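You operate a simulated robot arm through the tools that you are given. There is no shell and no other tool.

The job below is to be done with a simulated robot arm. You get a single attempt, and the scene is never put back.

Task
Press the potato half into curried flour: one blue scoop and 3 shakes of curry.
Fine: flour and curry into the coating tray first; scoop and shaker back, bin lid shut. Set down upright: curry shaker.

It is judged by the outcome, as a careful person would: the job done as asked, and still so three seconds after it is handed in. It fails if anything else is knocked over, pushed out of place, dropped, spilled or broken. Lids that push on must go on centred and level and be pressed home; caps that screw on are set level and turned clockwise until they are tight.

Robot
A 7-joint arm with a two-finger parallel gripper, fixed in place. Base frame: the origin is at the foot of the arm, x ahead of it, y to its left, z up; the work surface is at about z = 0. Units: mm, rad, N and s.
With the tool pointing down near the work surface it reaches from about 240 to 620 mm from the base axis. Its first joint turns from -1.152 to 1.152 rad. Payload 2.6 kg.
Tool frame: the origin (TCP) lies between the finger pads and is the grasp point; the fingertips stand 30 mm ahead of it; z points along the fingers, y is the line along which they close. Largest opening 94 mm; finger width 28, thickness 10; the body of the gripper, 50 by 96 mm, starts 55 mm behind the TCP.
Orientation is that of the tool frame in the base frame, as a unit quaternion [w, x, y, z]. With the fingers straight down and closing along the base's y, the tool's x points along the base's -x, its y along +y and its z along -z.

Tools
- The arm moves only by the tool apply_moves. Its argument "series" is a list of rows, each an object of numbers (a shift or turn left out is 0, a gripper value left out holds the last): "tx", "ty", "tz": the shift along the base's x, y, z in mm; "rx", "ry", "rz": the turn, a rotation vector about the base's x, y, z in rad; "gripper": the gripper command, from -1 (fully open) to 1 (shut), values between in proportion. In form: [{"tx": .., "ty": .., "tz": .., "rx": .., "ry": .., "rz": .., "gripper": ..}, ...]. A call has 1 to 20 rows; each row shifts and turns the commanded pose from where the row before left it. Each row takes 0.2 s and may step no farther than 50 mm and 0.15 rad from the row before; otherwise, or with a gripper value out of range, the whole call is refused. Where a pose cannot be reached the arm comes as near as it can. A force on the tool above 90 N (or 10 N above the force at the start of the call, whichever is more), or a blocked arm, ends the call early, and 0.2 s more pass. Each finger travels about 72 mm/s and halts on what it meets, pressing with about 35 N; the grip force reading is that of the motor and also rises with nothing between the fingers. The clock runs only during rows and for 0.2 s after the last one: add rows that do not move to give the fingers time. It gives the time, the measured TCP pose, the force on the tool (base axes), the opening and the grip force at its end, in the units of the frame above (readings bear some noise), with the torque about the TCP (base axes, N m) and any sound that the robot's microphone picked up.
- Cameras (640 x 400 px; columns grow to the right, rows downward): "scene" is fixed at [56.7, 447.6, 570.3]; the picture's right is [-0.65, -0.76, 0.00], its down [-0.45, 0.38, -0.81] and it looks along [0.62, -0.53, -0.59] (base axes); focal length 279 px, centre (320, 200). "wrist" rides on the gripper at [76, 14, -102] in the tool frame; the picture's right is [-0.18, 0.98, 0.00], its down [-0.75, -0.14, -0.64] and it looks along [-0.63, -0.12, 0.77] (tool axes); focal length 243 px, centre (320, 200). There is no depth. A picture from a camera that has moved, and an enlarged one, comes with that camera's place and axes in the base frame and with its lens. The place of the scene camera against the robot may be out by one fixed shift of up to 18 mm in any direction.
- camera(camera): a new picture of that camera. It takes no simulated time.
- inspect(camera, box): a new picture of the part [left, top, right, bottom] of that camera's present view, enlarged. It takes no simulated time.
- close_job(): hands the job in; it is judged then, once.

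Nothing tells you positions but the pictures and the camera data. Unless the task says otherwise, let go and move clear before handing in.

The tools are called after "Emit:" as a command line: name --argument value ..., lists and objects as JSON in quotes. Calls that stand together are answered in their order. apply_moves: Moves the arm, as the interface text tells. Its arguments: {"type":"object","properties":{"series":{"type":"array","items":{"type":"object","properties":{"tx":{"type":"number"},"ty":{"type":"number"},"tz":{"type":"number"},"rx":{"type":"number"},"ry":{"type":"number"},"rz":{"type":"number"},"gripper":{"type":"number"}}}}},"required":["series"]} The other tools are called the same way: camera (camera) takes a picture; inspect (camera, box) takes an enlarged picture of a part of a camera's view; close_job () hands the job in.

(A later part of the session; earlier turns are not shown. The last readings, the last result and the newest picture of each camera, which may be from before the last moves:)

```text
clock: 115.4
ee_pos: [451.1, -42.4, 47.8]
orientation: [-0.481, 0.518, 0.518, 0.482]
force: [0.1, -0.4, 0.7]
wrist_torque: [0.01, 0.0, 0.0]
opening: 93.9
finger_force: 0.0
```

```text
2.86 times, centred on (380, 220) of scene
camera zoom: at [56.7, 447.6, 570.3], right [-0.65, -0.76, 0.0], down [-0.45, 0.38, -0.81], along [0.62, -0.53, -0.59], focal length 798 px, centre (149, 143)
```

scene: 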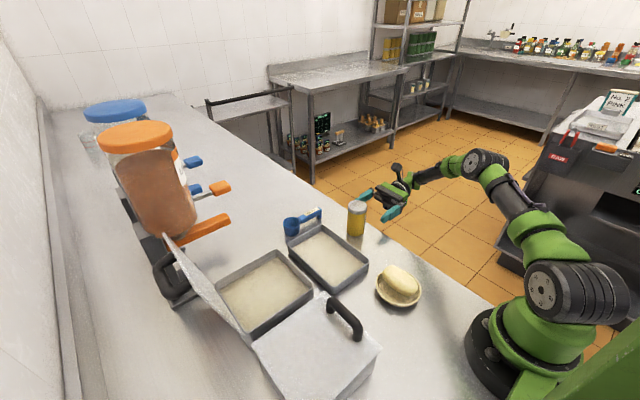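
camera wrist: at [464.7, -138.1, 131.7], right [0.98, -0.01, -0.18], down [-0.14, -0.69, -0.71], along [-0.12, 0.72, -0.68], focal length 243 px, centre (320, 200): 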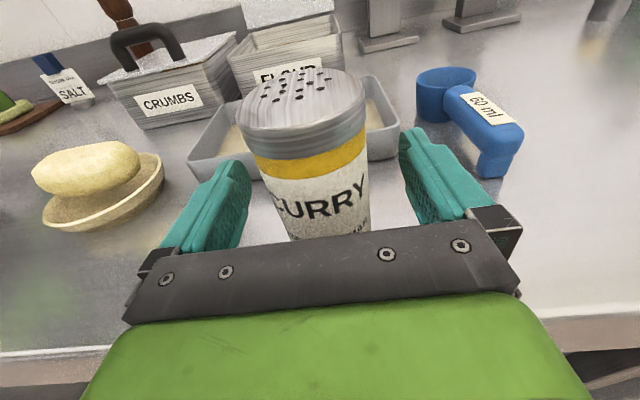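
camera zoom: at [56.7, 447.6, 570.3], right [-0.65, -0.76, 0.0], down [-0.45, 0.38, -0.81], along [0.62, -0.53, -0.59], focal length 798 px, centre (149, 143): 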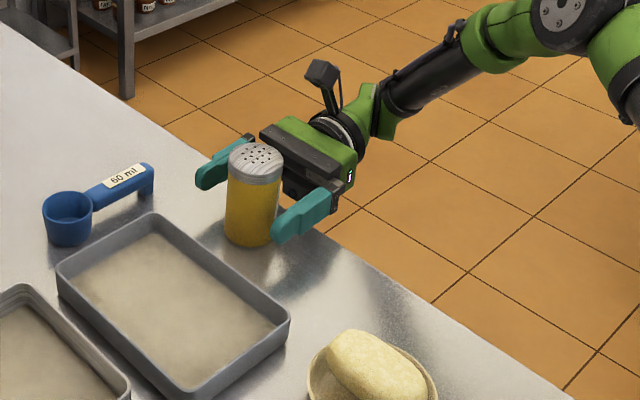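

Closing slowly on the shaker body.

Emit:
apply_moves --series '[{"gripper": -0.6}, {"gripper": -0.35}, {"gripper": -0.25}, {"gripper": -0.2}, {"gripper": -0.16}, {"gripper": -0.12}, {"gripper": -0.05}, {"gripper": 0.3}, {"gripper": 1}, {"gripper": 1}, {}]'

Emit:
camera --camera "wrist"

Emit:
inspect --camera "scene" --box '[300, 150, 460, 290]'

```text
clock: 117.8
ee_pos: [449.8, -43.2, 48.3]
orientation: [-0.482, 0.517, 0.517, 0.483]
force: [0.3, 0.3, 0.7]
wrist_torque: [0.03, -0.01, -0.03]
opening: 54.9
finger_force: 35.3
```

```text
taken
camera wrist: at [464.7, -138.3, 131.7], right [0.98, -0.01, -0.18], down [-0.14, -0.69, -0.71], along [-0.12, 0.72, -0.68], focal length 243 px, centre (320, 200)
```

wrist: 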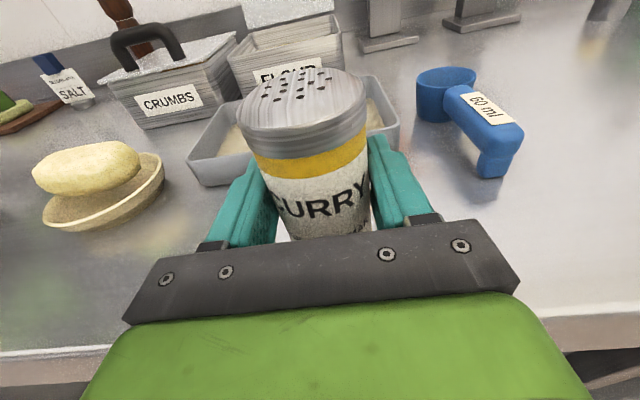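

```text
2.86 times, centred on (380, 220) of scene
camera zoom: at [56.7, 447.6, 570.3], right [-0.65, -0.76, 0.0], down [-0.45, 0.38, -0.81], along [0.62, -0.53, -0.59], focal length 798 px, centre (149, 143)
```

zoom: 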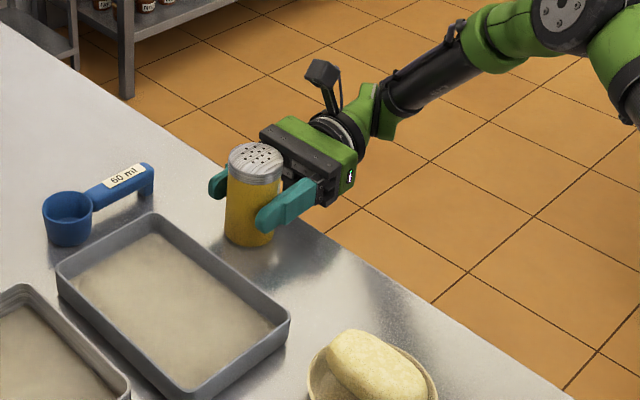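

Gripped by the body (55 mm). Lifting and carrying it upright to above the tray centre.

Emit:
apply_moves --series '[{"tz": 10}, {"tz": 25}, {"tz": 30}, {"tz": 30}, {"tz": 25}, {"tz": 10}, {"tx": -4, "ty": 15}, {"tx": -7, "ty": 27}, {"tx": -7, "ty": 27}, {"tx": -7, "ty": 27}, {"tx": -6, "ty": 24}, {"tx": -3, "ty": 12}, {}]'

Emit:
camera --camera "scene"

Emit:
camera --camera "wrist"

```text
clock: 120.6
ee_pos: [417.2, 88.1, 177.9]
orientation: [-0.481, 0.518, 0.518, 0.482]
force: [-0.4, 1.3, -0.3]
wrist_torque: [-0.01, 0.0, 0.01]
opening: 54.9
finger_force: 34.8
```

```text
taken
```

scene: 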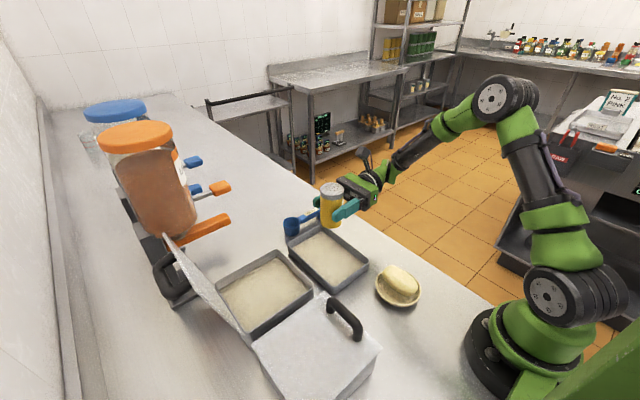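

```text
taken
camera wrist: at [430.6, -6.8, 260.5], right [0.98, -0.01, -0.18], down [-0.14, -0.69, -0.71], along [-0.12, 0.72, -0.68], focal length 243 px, centre (320, 200)
```

wrist: 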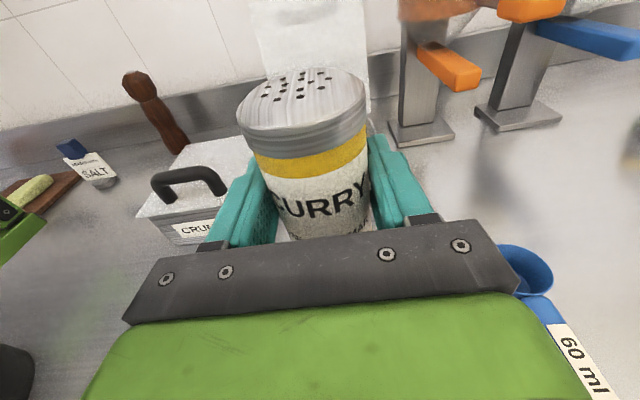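

Now rolling the shaker over slowly above the tray, about the hand's own axis, toward −x.

Emit:
apply_moves --series '[{"ry": -0.0998, "rz": 0.0071}, {"ry": -0.1197, "rz": 0.0085}, {"ry": -0.1197, "rz": 0.0085}, {"ry": -0.1197, "rz": 0.0085}, {"ry": -0.1197, "rz": 0.0085}, {"ry": -0.1197, "rz": 0.0085}, {"ry": -0.1197, "rz": 0.0085}, {"ry": -0.1197, "rz": 0.0085}, {"ry": -0.1197, "rz": 0.0085}, {"ry": -0.1197, "rz": 0.0085}, {"ry": -0.1197, "rz": 0.0085}, {"ry": -0.1197, "rz": 0.0085}, {"ry": -0.0998, "rz": 0.0071}, {}]'

Emit:
camera --camera "scene"

Emit:
inspect --camera "scene" --box '[260, 150, 440, 300]'

```text
clock: 123.6
ee_pos: [415.3, 89.4, 178.9]
orientation: [-0.017, 0.017, 0.731, 0.682]
force: [-0.1, -0.6, -1.7]
wrist_torque: [0.02, 0.06, -0.01]
opening: 54.8
finger_force: 34.5
```

```text
taken
```

scene: 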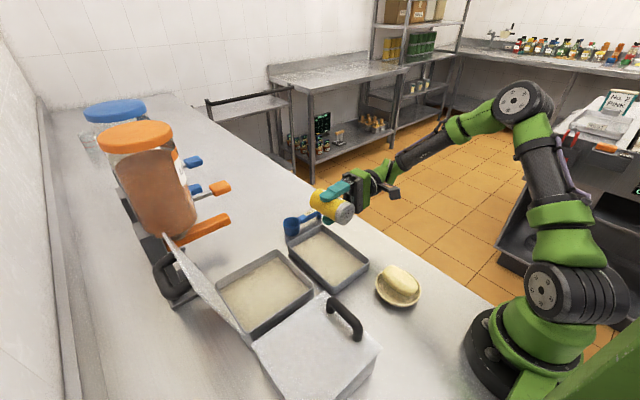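

```text
2.67 times, centred on (350, 225) of scene
camera zoom: at [56.7, 447.6, 570.3], right [-0.65, -0.76, 0.0], down [-0.45, 0.38, -0.81], along [0.62, -0.53, -0.59], focal length 744 px, centre (240, 133)
```

zoom: 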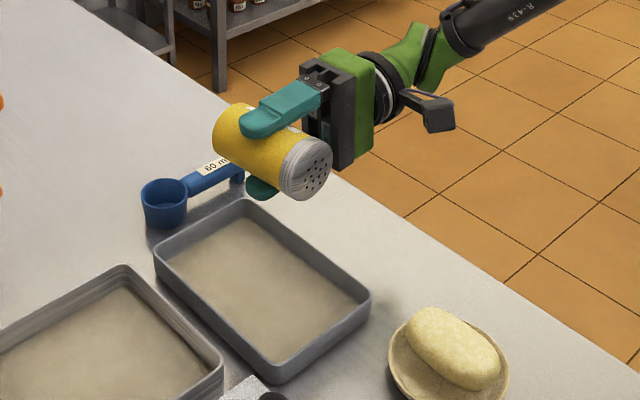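

Halfway and nothing has fallen. Continuing the roll to nearly inverted.

Emit:
apply_moves --series '[{"ry": -0.0998, "rz": 0.0071}, {"ry": -0.0998, "rz": 0.0071}, {"ry": -0.0998, "rz": 0.0071}, {"ry": -0.0998, "rz": 0.0071}, {"ry": -0.0998, "rz": 0.0071}, {"ry": -0.0998, "rz": 0.0071}, {"ry": -0.0998, "rz": 0.0071}, {"ry": -0.0998, "rz": 0.0071}, {"ry": -0.0998, "rz": 0.0071}, {"ry": -0.0998, "rz": 0.0071}, {"ry": -0.0998, "rz": 0.0071}, {"ry": -0.0998, "rz": 0.0071}, {}]'

Emit:
inspect --camera "scene" --box '[260, 150, 440, 300]'

Emit:
camera --camera "wrist"

```text
clock: 126.4
ee_pos: [414.8, 90.2, 178.6]
orientation: [0.371, -0.4, 0.613, 0.571]
force: [-0.4, -0.4, -2.3]
wrist_torque: [0.02, -0.01, -0.01]
opening: 54.7
finger_force: 35.1
```

```text
2.67 times, centred on (350, 225) of scene
camera zoom: at [56.7, 447.6, 570.3], right [-0.65, -0.76, 0.0], down [-0.45, 0.38, -0.81], along [0.62, -0.53, -0.59], focal length 744 px, centre (240, 133)
```

zoom: 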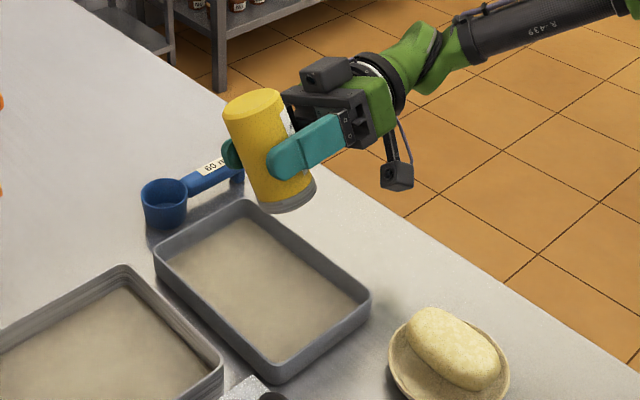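

```text
taken
camera wrist: at [372.6, -15.7, 120.7], right [-0.82, 0.04, 0.56], down [0.43, -0.59, 0.68], along [0.36, 0.8, 0.47], focal length 243 px, centre (320, 200)
```

wrist: 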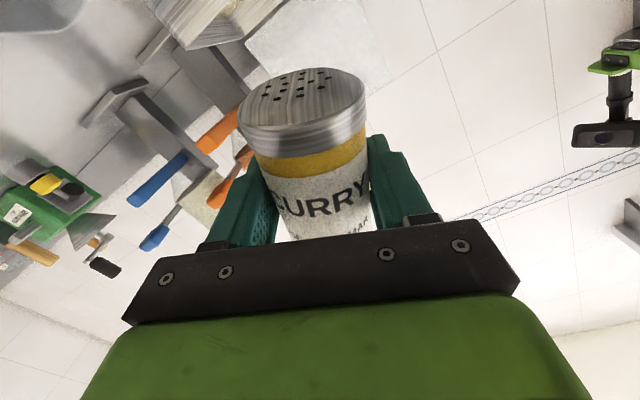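

Inverted over the tray with nothing falling on its own. I'll give one down-up shake and check sound and flour before the next.

Emit:
apply_moves --series '[{"tz": -30}, {"tz": 30}, {}, {}]'

Emit:
inspect --camera "scene" --box '[260, 150, 440, 300]'

```text
clock: 127.4
ee_pos: [416.3, 90.2, 175.8]
orientation: [0.371, -0.398, 0.614, 0.571]
force: [0.2, -0.8, -2.0]
wrist_torque: [0.01, -0.02, 0.02]
opening: 54.6
finger_force: 34.6
```

```text
2.67 times, centred on (350, 225) of scene
camera zoom: at [56.7, 447.6, 570.3], right [-0.65, -0.76, 0.0], down [-0.45, 0.38, -0.81], along [0.62, -0.53, -0.59], focal length 744 px, centre (240, 133)
```

zoom: 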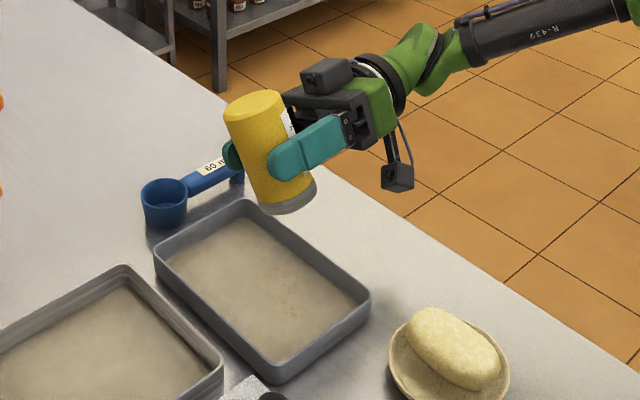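

Orange specks of curry appeared on the flour. Looking closely before the next shake.

Emit:
inspect --camera "scene" --box '[300, 215, 370, 285]'

```text
5.71 times, centred on (335, 250) of scene
camera zoom: at [56.7, 447.6, 570.3], right [-0.65, -0.76, 0.0], down [-0.45, 0.38, -0.81], along [0.62, -0.53, -0.59], focal length 1595 px, centre (234, -86)
```

zoom: 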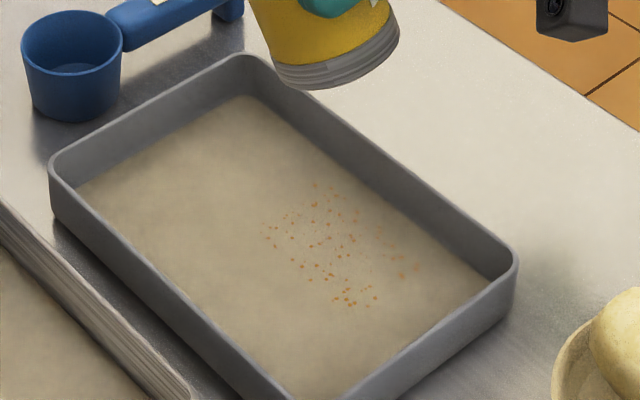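

One tidy patch from one shake. Second shake, identical.

Emit:
apply_moves --series '[{"tz": -30}, {"tz": 30}, {}, {}]'

Emit:
inspect --camera "scene" --box '[300, 215, 370, 285]'

```text
clock: 128.4
ee_pos: [417.4, 89.3, 177.9]
orientation: [0.371, -0.399, 0.613, 0.572]
force: [0.4, -0.6, -1.9]
wrist_torque: [-0.02, 0.02, 0.0]
opening: 54.8
finger_force: 34.6
```

```text
5.71 times, centred on (335, 250) of scene
camera zoom: at [56.7, 447.6, 570.3], right [-0.65, -0.76, 0.0], down [-0.45, 0.38, -0.81], along [0.62, -0.53, -0.59], focal length 1595 px, centre (234, -86)
```

zoom: 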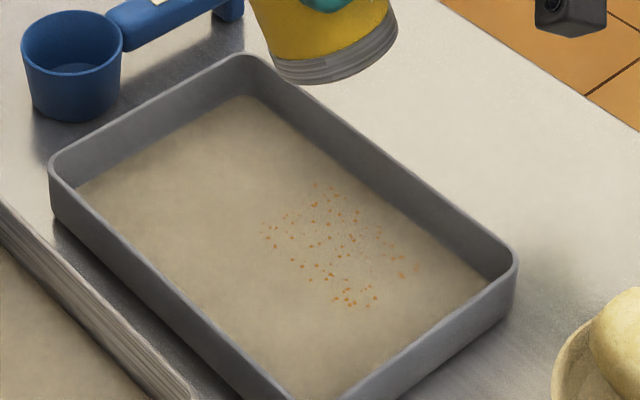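

Emit:
inspect --camera "scene" --box '[325, 233, 350, 258]'

Emit:
inspect --camera "scene" --box '[260, 150, 440, 300]'

```text
16.00 times, centred on (338, 246) of scene
camera zoom: at [56.7, 447.6, 570.3], right [-0.65, -0.76, 0.0], down [-0.45, 0.38, -0.81], along [0.62, -0.53, -0.59], focal length 4467 px, centre (40, -528)
```

zoom: 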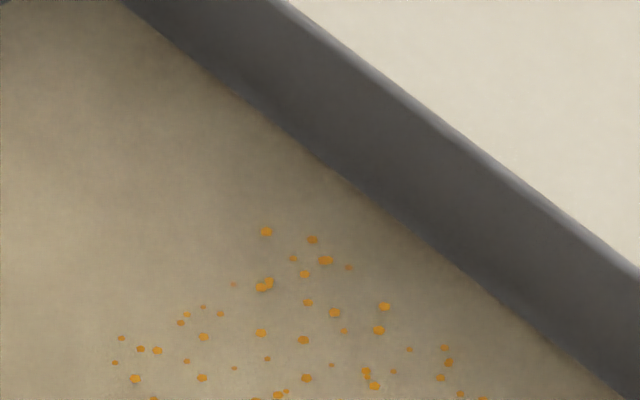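

```text
2.67 times, centred on (350, 225) of scene
camera zoom: at [56.7, 447.6, 570.3], right [-0.65, -0.76, 0.0], down [-0.45, 0.38, -0.81], along [0.62, -0.53, -0.59], focal length 744 px, centre (240, 133)
```

zoom: 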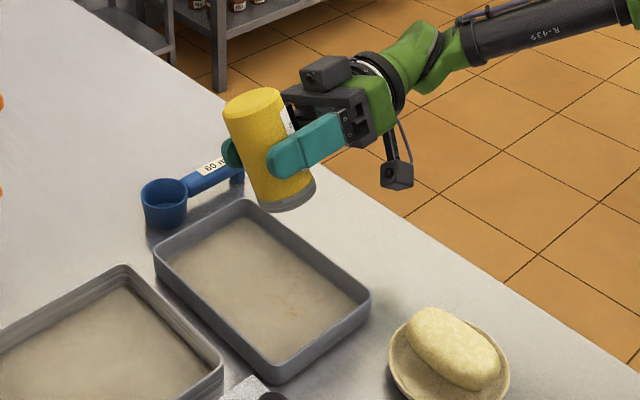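

Hard to tell at this zoom whether the second shake added specks, so I'll take a sharp baseline at higher zoom.

Emit:
inspect --camera "scene" --box '[326, 236, 354, 252]'

Emit:
inspect --camera "scene" --box '[326, 252, 354, 268]'

```text
16.00 times, centred on (340, 244) of scene
camera zoom: at [56.7, 447.6, 570.3], right [-0.65, -0.76, 0.0], down [-0.45, 0.38, -0.81], along [0.62, -0.53, -0.59], focal length 4467 px, centre (0, -504)
```

zoom: 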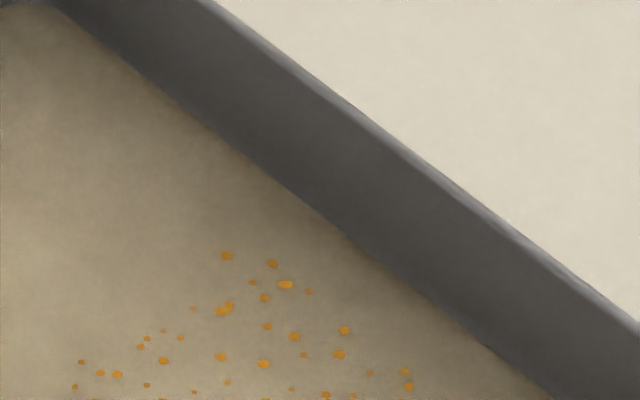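

```text
16.00 times, centred on (340, 260) of scene
camera zoom: at [56.7, 447.6, 570.3], right [-0.65, -0.76, 0.0], down [-0.45, 0.38, -0.81], along [0.62, -0.53, -0.59], focal length 4467 px, centre (0, -760)
```

zoom: 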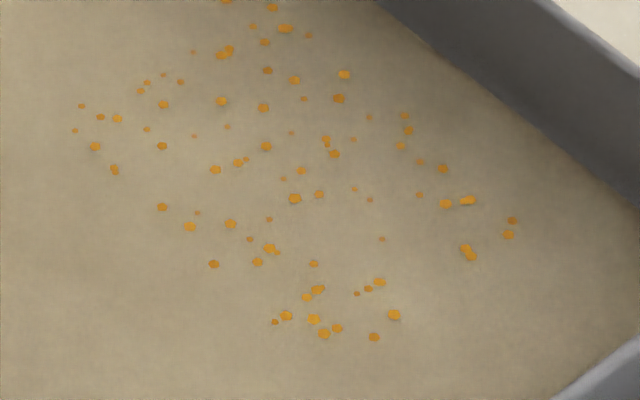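

About 84 specks now. Third shake, then I'll compare the count to confirm each shake registered.

Emit:
apply_moves --series '[{"tz": -30}, {"tz": 30}, {}, {}]'

Emit:
inspect --camera "scene" --box '[326, 252, 354, 268]'

Emit:
inspect --camera "scene" --box '[300, 215, 370, 285]'

```text
clock: 129.4
ee_pos: [416.5, 88.2, 177.8]
orientation: [0.371, -0.399, 0.613, 0.572]
force: [0.7, -1.2, -0.7]
wrist_torque: [0.01, 0.01, 0.0]
opening: 54.4
finger_force: 34.9
```

```text
16.00 times, centred on (340, 260) of scene
camera zoom: at [56.7, 447.6, 570.3], right [-0.65, -0.76, 0.0], down [-0.45, 0.38, -0.81], along [0.62, -0.53, -0.59], focal length 4467 px, centre (0, -760)
```

zoom: 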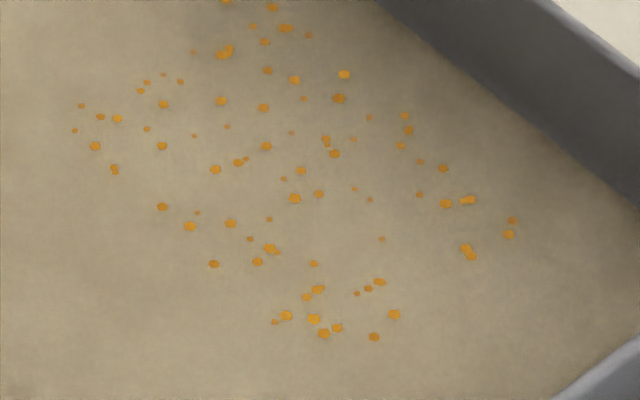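

```text
5.71 times, centred on (335, 250) of scene
camera zoom: at [56.7, 447.6, 570.3], right [-0.65, -0.76, 0.0], down [-0.45, 0.38, -0.81], along [0.62, -0.53, -0.59], focal length 1595 px, centre (234, -86)
```

zoom: 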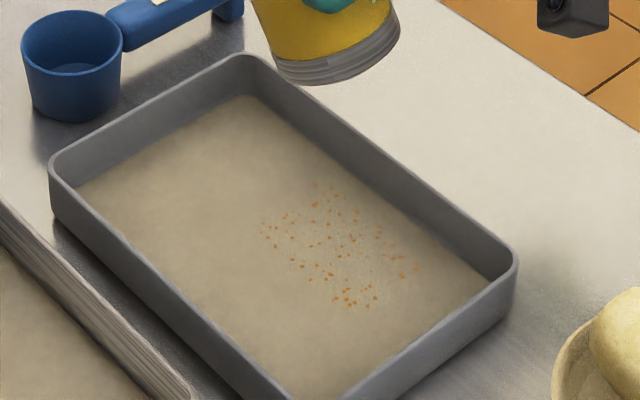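

The third shake shows the specks in the same places. I need to know whether the picture changes with each shake, so I'll re-take the same zoom without moving to judge rendering noise.

Emit:
inspect --camera "scene" --box '[326, 252, 354, 268]'

Emit:
inspect --camera "scene" --box '[336, 258, 346, 264]'

```text
16.00 times, centred on (340, 260) of scene
camera zoom: at [56.7, 447.6, 570.3], right [-0.65, -0.76, 0.0], down [-0.45, 0.38, -0.81], along [0.62, -0.53, -0.59], focal length 4467 px, centre (0, -760)
```

zoom: 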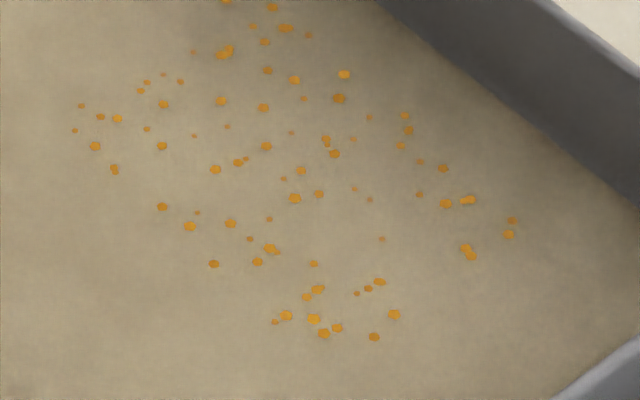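

```text
16.00 times, centred on (341, 261) of scene
camera zoom: at [56.7, 447.6, 570.3], right [-0.65, -0.76, 0.0], down [-0.45, 0.38, -0.81], along [0.62, -0.53, -0.59], focal length 4467 px, centre (-16, -776)
```

zoom: 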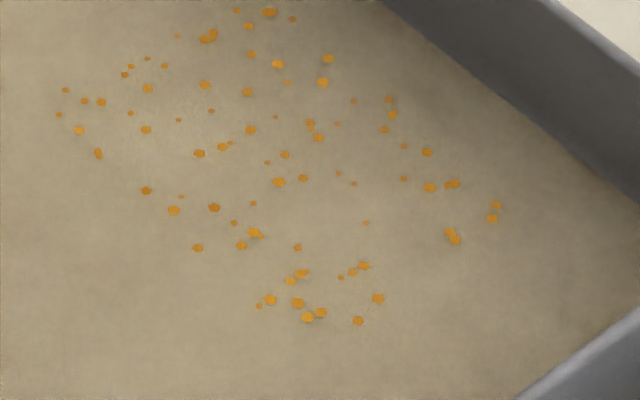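

The re-take is identical, and compared with the earlier one the specks are slightly bigger and rounder, so each identical shake adds to the same spots. Three shakes are done; I'll roll the shaker back upright slowly over the tray.

Emit:
apply_moves --series '[{"ry": 0.06, "rz": -0.0042}, {"ry": 0.08, "rz": -0.0057}, {"ry": 0.0998, "rz": -0.0071}, {"ry": 0.0998, "rz": -0.0071}, {"ry": 0.0998, "rz": -0.0071}, {"ry": 0.0998, "rz": -0.0071}, {"ry": 0.0998, "rz": -0.0071}, {"ry": 0.0998, "rz": -0.0071}, {"ry": 0.0998, "rz": -0.0071}, {"ry": 0.0998, "rz": -0.0071}, {"ry": 0.0998, "rz": -0.0071}, {"ry": 0.0998, "rz": -0.0071}, {"ry": 0.0998, "rz": -0.0071}, {}]'

Emit:
apply_moves --series '[{"ry": 0.1197, "rz": -0.0085}, {"ry": 0.1197, "rz": -0.0085}, {"ry": 0.1197, "rz": -0.0085}, {"ry": 0.1197, "rz": -0.0085}, {"ry": 0.1197, "rz": -0.0085}, {"ry": 0.1197, "rz": -0.0085}, {"ry": 0.1197, "rz": -0.0085}, {"ry": 0.1197, "rz": -0.0085}, {"ry": 0.1197, "rz": -0.0085}, {"ry": 0.1197, "rz": -0.0085}, {"ry": 0.1197, "rz": -0.0085}, {"ry": 0.1591, "rz": -0.0113}, {}]'

Emit:
inspect --camera "scene" --box '[260, 150, 440, 300]'

Emit:
inspect --camera "scene" --box '[326, 252, 354, 268]'

```text
clock: 132.4
ee_pos: [415.5, 89.7, 179.0]
orientation: [-0.031, 0.034, 0.731, 0.681]
force: [1.0, 0.1, -1.2]
wrist_torque: [-0.02, 0.03, -0.02]
opening: 54.5
finger_force: 35.2
```

```text
refused: row 12 steps farther than a row can; nothing moved
```

```text
2.67 times, centred on (350, 225) of scene
camera zoom: at [56.7, 447.6, 570.3], right [-0.65, -0.76, 0.0], down [-0.45, 0.38, -0.81], along [0.62, -0.53, -0.59], focal length 744 px, centre (240, 133)
```

zoom: 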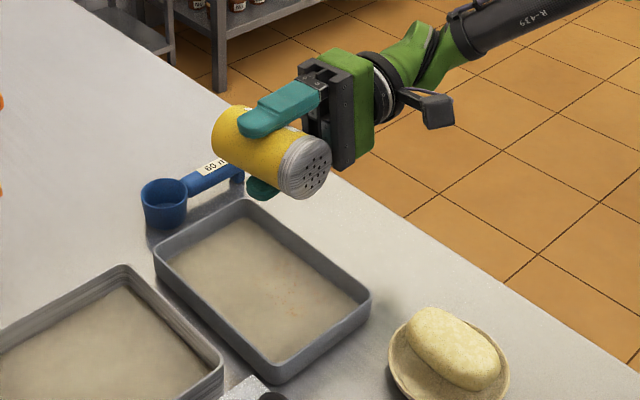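

```text
16.00 times, centred on (340, 260) of scene
camera zoom: at [56.7, 447.6, 570.3], right [-0.65, -0.76, 0.0], down [-0.45, 0.38, -0.81], along [0.62, -0.53, -0.59], focal length 4467 px, centre (0, -760)
```

zoom: 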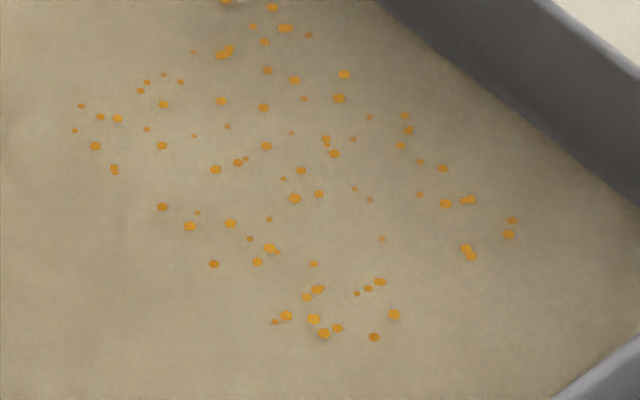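

The flour patch is unchanged by the roll-back so far. Continuing to upright.

Emit:
apply_moves --series '[{"ry": 0.1197, "rz": -0.0085}, {"ry": 0.1197, "rz": -0.0085}, {"ry": 0.1197, "rz": -0.0085}, {"ry": 0.1197, "rz": -0.0085}, {"ry": 0.1197, "rz": -0.0085}, {"ry": 0.1197, "rz": -0.0085}, {"ry": 0.1197, "rz": -0.0085}, {"ry": 0.1197, "rz": -0.0085}, {"ry": 0.1197, "rz": -0.0085}, {"ry": 0.1197, "rz": -0.0085}, {"ry": 0.1197, "rz": -0.0085}, {"ry": 0.1197, "rz": -0.0085}, {"ry": 0.04, "rz": -0.0028}, {}]'

Emit:
camera --camera "wrist"

Emit:
inspect --camera "scene" --box '[260, 150, 440, 300]'

```text
clock: 135.4
ee_pos: [416.5, 89.0, 177.7]
orientation: [-0.482, 0.517, 0.518, 0.482]
force: [0.8, -0.4, -1.1]
wrist_torque: [-0.03, -0.05, 0.01]
opening: 54.1
finger_force: 34.7
```

```text
taken
camera wrist: at [431.0, -6.2, 261.1], right [0.98, -0.01, -0.18], down [-0.14, -0.69, -0.71], along [-0.12, 0.72, -0.68], focal length 243 px, centre (320, 200)
```

wrist: 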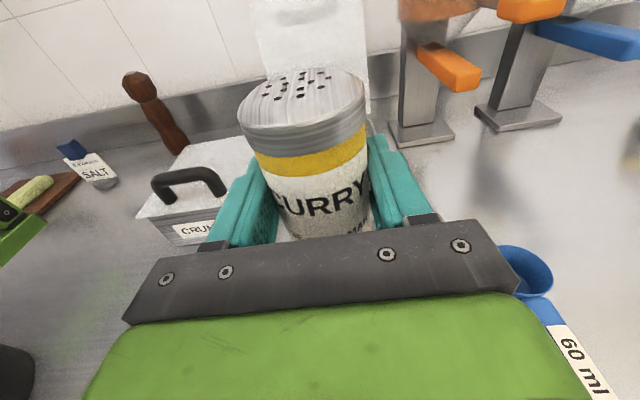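

```text
2.67 times, centred on (350, 225) of scene
camera zoom: at [56.7, 447.6, 570.3], right [-0.65, -0.76, 0.0], down [-0.45, 0.38, -0.81], along [0.62, -0.53, -0.59], focal length 744 px, centre (240, 133)
```

zoom: 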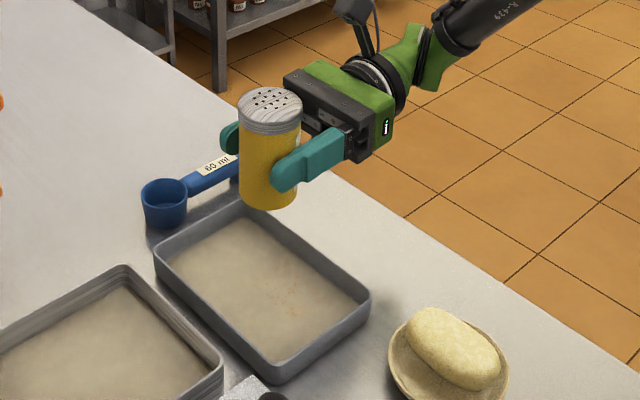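

Upright again. Taking it back to the staging spot to set it down and regrip from above.

Emit:
apply_moves --series '[{"tx": 4, "ty": -15}, {"tx": 7, "ty": -27}, {"tx": 7, "ty": -27}, {"tx": 7, "ty": -27}, {"tx": 6, "ty": -24}, {"tx": 3, "ty": -12}, {}, {"tz": -25}, {"tz": -30}, {"tz": -30}, {"tz": -25}, {"tz": -12}, {}]'

Emit:
apply_moves --series '[{"tz": -3}, {"tz": -1.5}, {"tz": -1}, {}]'

```text
clock: 138.2
ee_pos: [450.5, -42.8, 57.0]
orientation: [-0.481, 0.517, 0.518, 0.482]
force: [0.7, 0.2, -1.5]
wrist_torque: [-0.01, -0.03, -0.01]
opening: 54.3
finger_force: 35.4
```

```text
clock: 139.2
ee_pos: [449.0, -41.4, 50.3]
orientation: [-0.481, 0.518, 0.518, 0.482]
force: [0.0, -0.4, -0.9]
wrist_torque: [-0.06, 0.0, 0.0]
opening: 54.1
finger_force: 34.7
```

Emit:
apply_moves --series '[{"tz": -1}, {"tz": -0.7}, {}]'

Emit:
apply_moves --series '[{"tz": -0.7}, {}]'

Emit:
camera --camera "wrist"

Emit:
inspect --camera "scene" --box '[300, 150, 460, 290]'

```text
clock: 140.0
ee_pos: [450.1, -43.2, 47.7]
orientation: [-0.481, 0.518, 0.517, 0.483]
force: [-0.2, 0.1, -1.2]
wrist_torque: [-0.02, 0.02, 0.0]
opening: 54.0
finger_force: 34.6
```

```text
clock: 140.6
ee_pos: [450.2, -41.5, 48.4]
orientation: [-0.48, 0.518, 0.516, 0.484]
force: [-0.7, -1.4, 2.9]
wrist_torque: [0.03, 0.04, 0.01]
opening: 54.2
finger_force: 34.6
```

```text
taken
camera wrist: at [464.4, -138.3, 131.8], right [0.98, -0.01, -0.18], down [-0.14, -0.69, -0.71], along [-0.12, 0.72, -0.68], focal length 243 px, centre (320, 200)
```

wrist: 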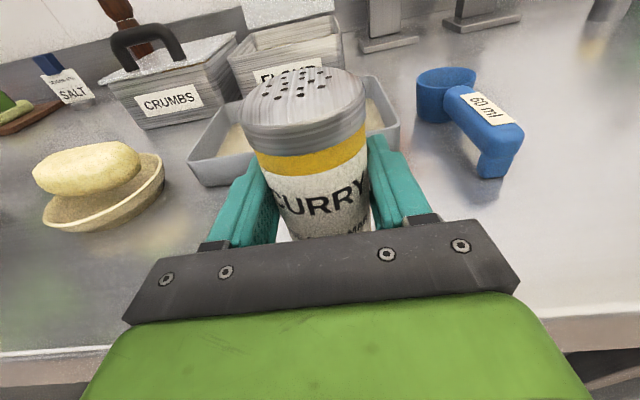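

```text
2.86 times, centred on (380, 220) of scene
camera zoom: at [56.7, 447.6, 570.3], right [-0.65, -0.76, 0.0], down [-0.45, 0.38, -0.81], along [0.62, -0.53, -0.59], focal length 798 px, centre (149, 143)
```

zoom: 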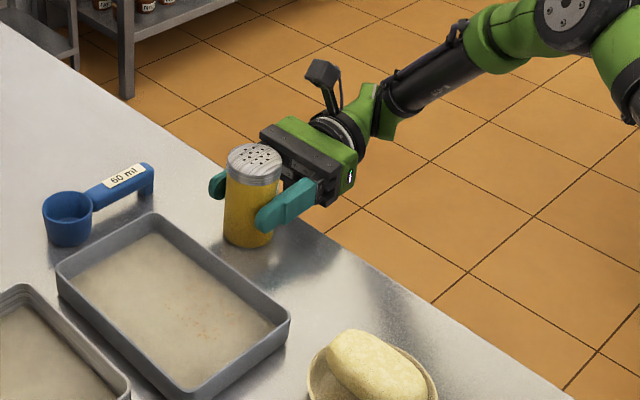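

Touching the counter and upright. Opening and backing straight out toward −y.

Emit:
apply_moves --series '[{"gripper": -0.25}, {"gripper": -0.4}, {"gripper": -0.6}, {"gripper": -0.8}, {"gripper": -1}, {}, {"ty": -20}, {"ty": -30}, {"ty": -35}, {"tz": 40}, {"tz": 45}, {"tz": 45}, {"tz": 45}, {}]'

Emit:
camera --camera "wrist"

Emit:
camera --camera "scene"

```text
clock: 143.6
ee_pos: [451.0, -125.8, 224.8]
orientation: [-0.482, 0.517, 0.517, 0.482]
force: [-0.4, -0.2, 1.2]
wrist_torque: [0.0, 0.01, 0.0]
opening: 93.8
finger_force: 0.0
```

```text
taken
camera wrist: at [465.4, -222.2, 307.4], right [0.98, -0.01, -0.18], down [-0.14, -0.69, -0.71], along [-0.12, 0.72, -0.68], focal length 243 px, centre (320, 200)
```

wrist: 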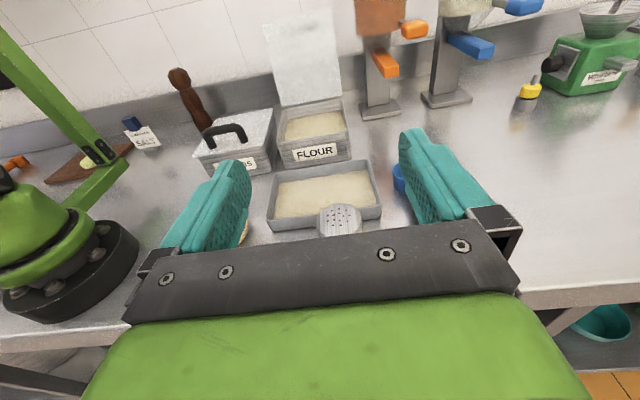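

```text
taken
```

scene: 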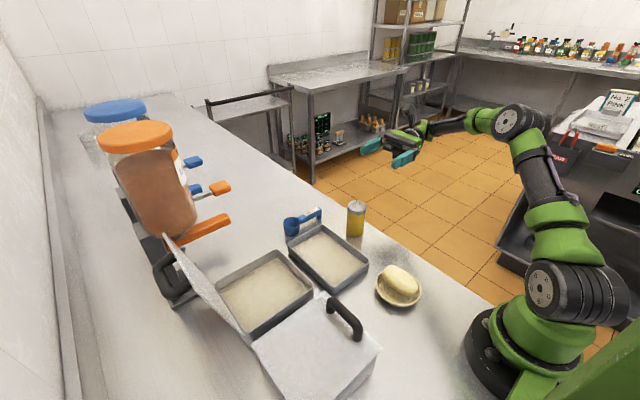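

Now levelling the hand to point down and moving above the shaker for a top grasp.

Emit:
apply_moves --series '[{"rx": -0.15}, {"rx": -0.15}, {"rx": -0.15}, {"rx": -0.15}, {"rx": -0.15}, {"rx": -0.15}, {"rx": -0.15}, {"rx": -0.15}, {"rx": -0.15}, {"rx": -0.15}, {"ty": 30}, {"ty": 30}, {"ty": 28}, {}]'

Emit:
camera --camera "wrist"

```text
clock: 146.6
ee_pos: [451.0, -39.0, 223.5]
orientation: [0.0, 0.706, 0.708, 0.0]
force: [0.5, -0.7, 0.2]
wrist_torque: [-0.02, -0.02, 0.0]
opening: 94.0
finger_force: 0.1
```

```text
taken
camera wrist: at [465.1, 38.7, 325.8], right [0.98, -0.18, 0.0], down [-0.14, -0.75, 0.64], along [-0.12, -0.63, -0.77], focal length 243 px, centre (320, 200)
```

wrist: 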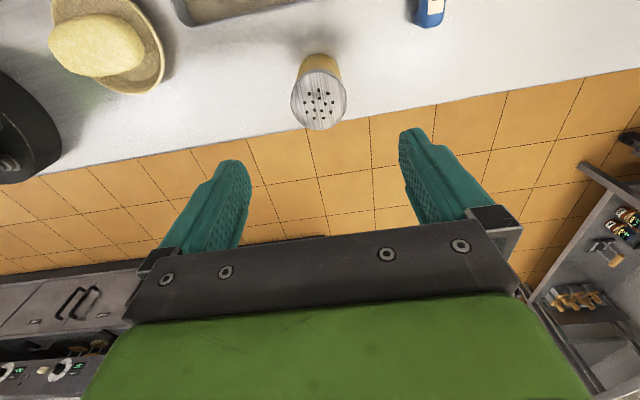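

The shaker is directly below (≈449.5, −39). Lowering around it.

Emit:
apply_moves --series '[{"tx": -1.3, "tz": -40}, {"tz": -40}, {"tz": -35}, {"tz": -25}, {"tz": -12}, {}]'

Emit:
camera --camera "wrist"

```text
clock: 148.0
ee_pos: [448.1, -40.1, 71.4]
orientation: [0.0, 0.707, 0.708, 0.0]
force: [0.0, -0.2, -0.1]
wrist_torque: [-0.01, 0.01, 0.0]
opening: 93.9
finger_force: 0.0
```

```text
taken
camera wrist: at [462.5, 38.1, 173.2], right [0.98, -0.18, 0.0], down [-0.14, -0.75, 0.64], along [-0.12, -0.63, -0.77], focal length 243 px, centre (320, 200)
```

wrist: 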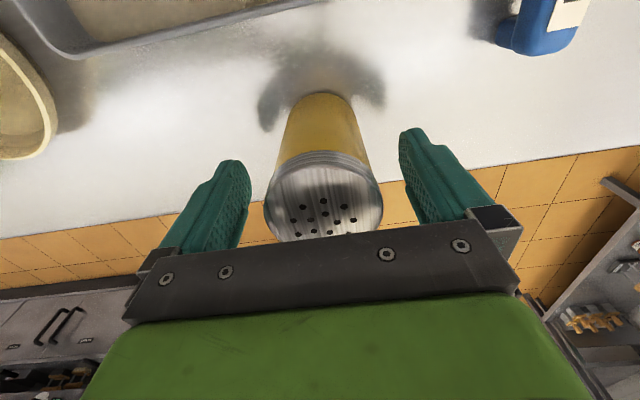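

Centred between the fingers. Closing.

Emit:
apply_moves --series '[{"gripper": -0.5}, {"gripper": -0.3}, {"gripper": -0.2}, {"gripper": -0.14}, {"gripper": -0.08}, {"gripper": 0.2}, {"gripper": 1}, {"gripper": 1}, {}]'

Emit:
apply_moves --series '[{"tz": 15}, {"tz": 35}, {"tz": 40}, {"tz": 30}, {"tx": -15, "ty": 15}, {"tx": -30, "ty": 31}, {"tx": -30, "ty": 31}, {"tx": -30, "ty": 32}, {"tx": -30, "ty": 32}, {"tx": -30, "ty": 32}, {"tx": -20, "ty": 22}, {"tx": -13.5, "ty": 15}, {}]'

Emit:
camera --camera "wrist"

Emit:
camera --camera "scene"

```text
clock: 150.0
ee_pos: [449.0, -39.2, 71.9]
orientation: [0.001, 0.706, 0.708, 0.001]
force: [1.3, 0.3, 1.3]
wrist_torque: [-0.03, 0.0, 0.0]
opening: 51.8
finger_force: 35.0
```

```text
clock: 152.8
ee_pos: [250.8, 173.0, 192.6]
orientation: [0.001, 0.706, 0.708, 0.001]
force: [-0.5, 0.3, -0.5]
wrist_torque: [0.01, 0.02, -0.01]
opening: 51.8
finger_force: 34.8
```

```text
taken
camera wrist: at [264.7, 249.2, 293.9], right [0.98, -0.18, 0.0], down [-0.14, -0.75, 0.64], along [-0.12, -0.63, -0.77], focal length 243 px, centre (320, 200)
```

wrist: 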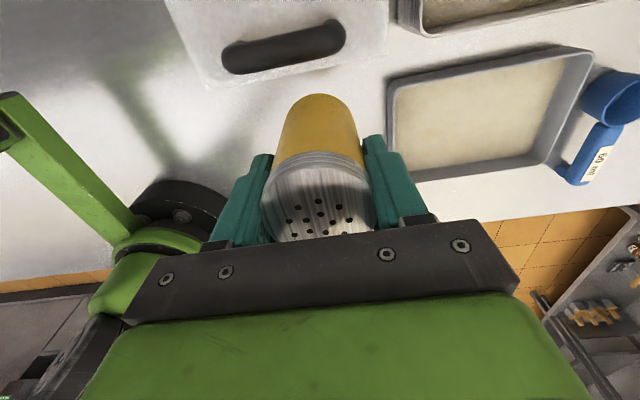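

```text
taken
```

scene: 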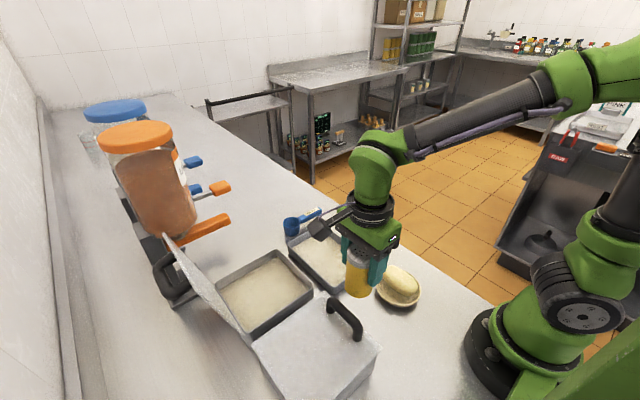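

Over the shaker's home spot. A quick look at the curry from this angle, and then I'll lower it.

Emit:
inspect --camera "wrist" --box '[390, 40, 600, 180]'

Emit:
apply_moves --series '[{"tx": -1, "ty": -2.5, "tz": -30}, {"tz": -40}, {"tz": -30}, {"tz": -14}, {}]'

Emit:
apply_moves --series '[{"tz": -3}, {"tz": -1.5}, {}]'

```text
2.86 times, centred on (495, 110) of wrist
camera zoom: at [264.7, 249.2, 293.9], right [0.98, -0.18, 0.0], down [-0.14, -0.75, 0.64], along [-0.12, -0.63, -0.77], focal length 693 px, centre (-180, 457)
```

zoom: 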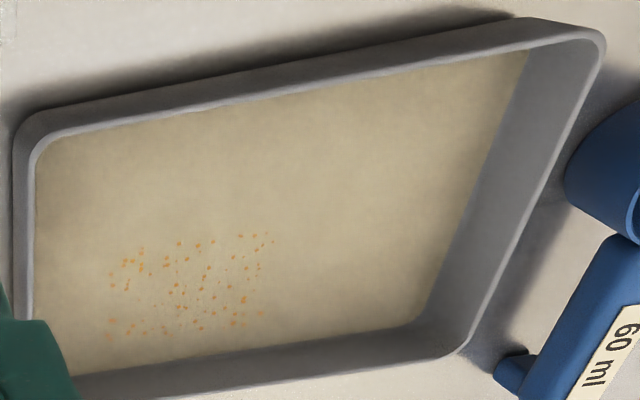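

```text
clock: 154.0
ee_pos: [249.2, 169.2, 77.6]
orientation: [0.0, 0.707, 0.707, 0.001]
force: [0.2, -0.2, -0.3]
wrist_torque: [0.0, -0.02, 0.01]
opening: 51.6
finger_force: 35.0
```

```text
clock: 154.8
ee_pos: [249.3, 169.4, 73.2]
orientation: [0.001, 0.706, 0.708, 0.001]
force: [0.7, -0.1, -0.7]
wrist_torque: [-0.02, 0.01, -0.02]
opening: 51.8
finger_force: 35.0
```

Emit:
apply_moves --series '[{"tz": -1}, {"tz": -0.7}, {}]'

Emit:
apply_moves --series '[{"tz": -0.7}, {}]'

```text
clock: 155.6
ee_pos: [249.1, 168.8, 71.6]
orientation: [0.0, 0.707, 0.707, 0.0]
force: [-0.1, -0.1, -0.7]
wrist_torque: [-0.01, -0.02, -0.02]
opening: 51.5
finger_force: 34.8
```

```text
clock: 156.2
ee_pos: [249.3, 168.9, 71.9]
orientation: [0.001, 0.706, 0.708, 0.0]
force: [-1.1, -1.5, 7.7]
wrist_torque: [-0.21, 0.27, 0.0]
opening: 51.4
finger_force: 34.3
```

Contact felt. Releasing and lifting straight up.

Emit:
apply_moves --series '[{"tz": 0.4}, {"gripper": -0.2}, {"gripper": -0.4}, {"gripper": -0.7}, {"gripper": -1}, {}, {"tz": 20}, {"tz": 40}, {"tz": 40}, {"tz": 40}, {}]'

Emit:
inspect --camera "scene" --box '[300, 200, 460, 340]'

Emit:
camera --camera "wrist"

```text
clock: 158.6
ee_pos: [249.2, 167.5, 213.5]
orientation: [0.0, 0.707, 0.708, 0.0]
force: [0.7, 0.5, 0.0]
wrist_torque: [0.01, 0.04, -0.01]
opening: 94.1
finger_force: 0.1
```

```text
2.86 times, centred on (380, 270) of scene
camera zoom: at [56.7, 447.6, 570.3], right [-0.65, -0.76, 0.0], down [-0.45, 0.38, -0.81], along [0.62, -0.53, -0.59], focal length 798 px, centre (149, 0)
```

zoom: 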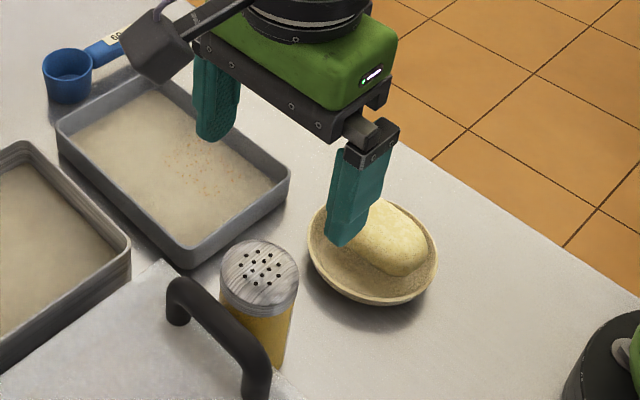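

```text
taken
camera wrist: at [263.3, 244.8, 315.3], right [0.98, -0.18, 0.0], down [-0.14, -0.75, 0.64], along [-0.12, -0.63, -0.77], focal length 243 px, centre (320, 200)
```

wrist: 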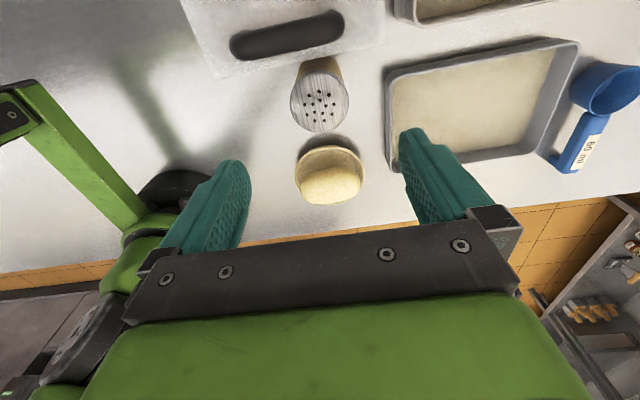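

The shaker is back exactly where it was, upright. Now the potato half: zooming in to see its shape and cut face.

Emit:
inspect --camera "wrist" --box '[270, 120, 390, 220]'

Emit:
inspect --camera "scene" --box '[365, 250, 435, 320]'

```text
4.00 times, centred on (330, 170) of wrist
camera zoom: at [263.3, 244.8, 315.3], right [0.98, -0.18, 0.0], down [-0.14, -0.75, 0.64], along [-0.12, -0.63, -0.77], focal length 970 px, centre (280, 320)
```

zoom: 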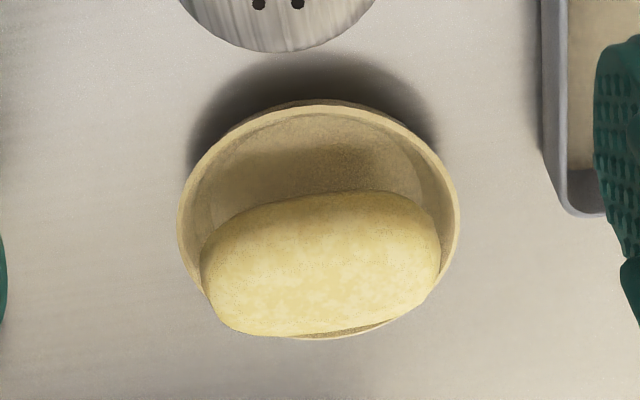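

```text
5.71 times, centred on (400, 285) of scene
camera zoom: at [56.7, 447.6, 570.3], right [-0.65, -0.76, 0.0], down [-0.45, 0.38, -0.81], along [0.62, -0.53, -0.59], focal length 1595 px, centre (-137, -286)
```

zoom: 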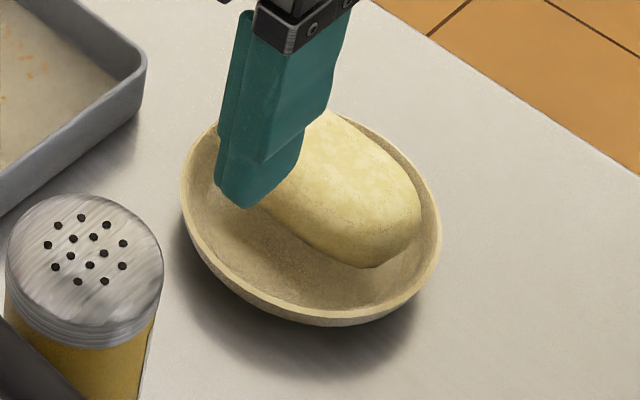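

The potato half lies lengthwise along x in the dish, centred near (240, 42), dome up. I'll turn the gripper to close along y and view it from above.

Emit:
apply_moves --series '[{"rz": 0.143, "ty": -9, "tz": 3}, {"rz": 0.143, "ty": -9, "tz": 3}, {"rz": 0.143, "ty": -9, "tz": 3}, {"rz": 0.143, "ty": -9, "tz": 3}, {"rz": 0.143, "ty": -9, "tz": 3}, {"rz": 0.143, "ty": -9}, {"rz": 0.143, "ty": -9}, {"rz": 0.143, "ty": -9}, {"rz": 0.143, "ty": -9}, {"rz": 0.143, "ty": -9}, {"rz": 0.141, "ty": -9}, {}]'

Emit:
camera --camera "wrist"

Emit:
inspect --camera "scene" --box '[340, 220, 460, 320]'

```text
clock: 161.2
ee_pos: [248.7, 70.2, 226.7]
orientation: [0.0, -0.001, 1.0, 0.001]
force: [0.0, 0.0, -0.6]
wrist_torque: [0.0, 0.0, -0.02]
opening: 94.0
finger_force: 0.1
```

```text
taken
camera wrist: at [173.2, 84.2, 327.9], right [0.18, 0.98, 0.0], down [0.75, -0.14, 0.64], along [0.63, -0.12, -0.77], focal length 243 px, centre (320, 200)
```

wrist: 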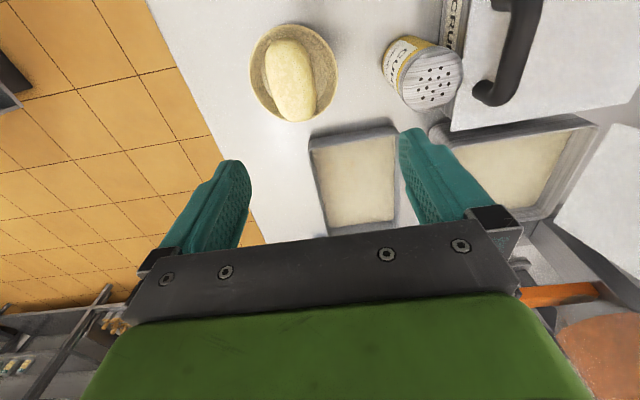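

```text
4.00 times, centred on (400, 270) of scene
camera zoom: at [56.7, 447.6, 570.3], right [-0.65, -0.76, 0.0], down [-0.45, 0.38, -0.81], along [0.62, -0.53, -0.59], focal length 1117 px, centre (0, -80)
```

zoom: 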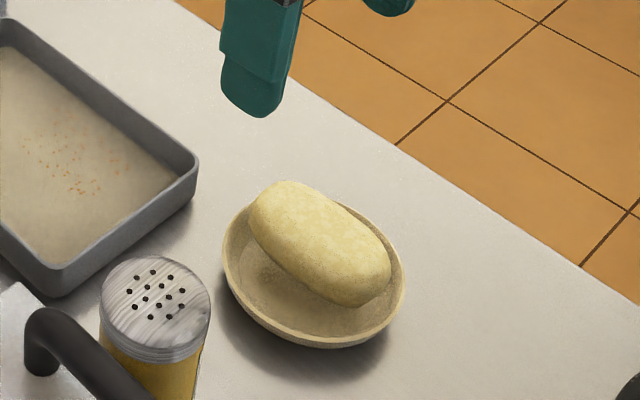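

Emit:
inspect --camera "wrist" --box '[230, 10, 370, 135]'

```text
3.20 times, centred on (300, 72) of wrist
camera zoom: at [173.2, 84.2, 327.9], right [0.18, 0.98, 0.0], down [0.75, -0.14, 0.64], along [0.63, -0.12, -0.77], focal length 776 px, centre (384, 608)
```

zoom: 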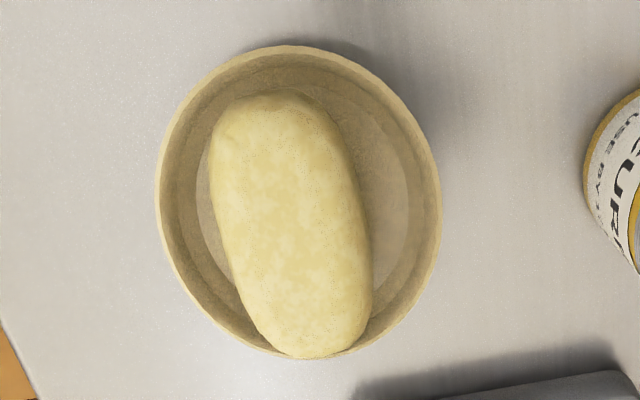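

The potato half is 86 × 48 mm, centred at about (241, 38.5), turned about −6°, and sits roughly z 24–58. I'll align above it with the fingers at 62 mm opening.

Emit:
apply_moves --series '[{"tx": -2, "ty": -11, "tz": -20, "rz": -0.05, "gripper": -0.32}, {"tx": -2, "ty": -11, "tz": -20, "rz": -0.05}, {"tx": -3.7, "ty": -9.7, "tz": -30}, {"tz": -30}, {}]'

Emit:
camera --camera "wrist"

Emit:
inspect --camera "scene" --box '[340, 220, 460, 320]'

```text
clock: 162.4
ee_pos: [242.3, 36.4, 124.3]
orientation: [0.001, 0.049, 0.999, 0.001]
force: [-0.5, 0.0, -0.1]
wrist_torque: [-0.01, 0.02, 0.02]
opening: 62.3
finger_force: 0.1
```

```text
taken
camera wrist: at [168.3, 59.5, 227.2], right [0.28, 0.96, 0.0], down [0.74, -0.22, 0.64], along [0.62, -0.18, -0.77], focal length 243 px, centre (320, 200)
```

wrist: 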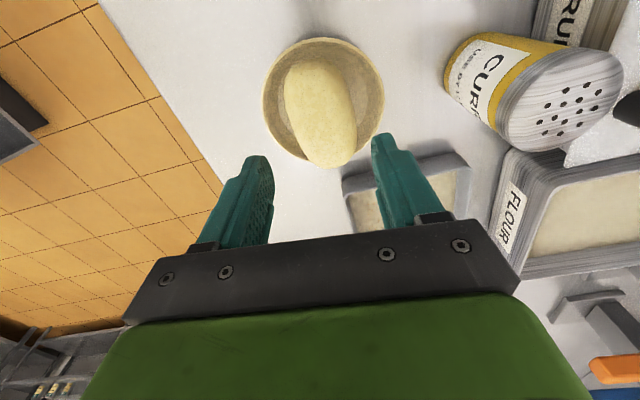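

```text
4.00 times, centred on (400, 270) of scene
camera zoom: at [56.7, 447.6, 570.3], right [-0.65, -0.76, 0.0], down [-0.45, 0.38, -0.81], along [0.62, -0.53, -0.59], focal length 1117 px, centre (0, -80)
```

zoom: 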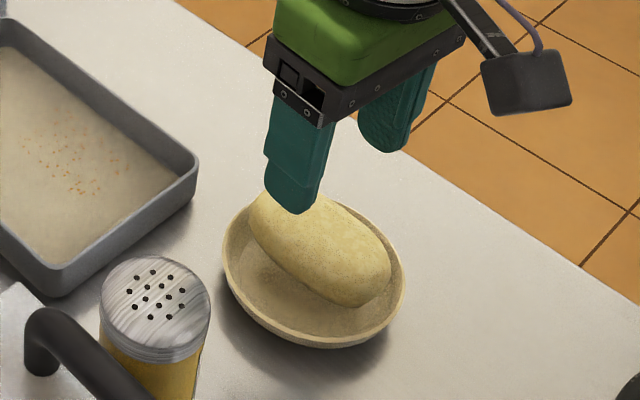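

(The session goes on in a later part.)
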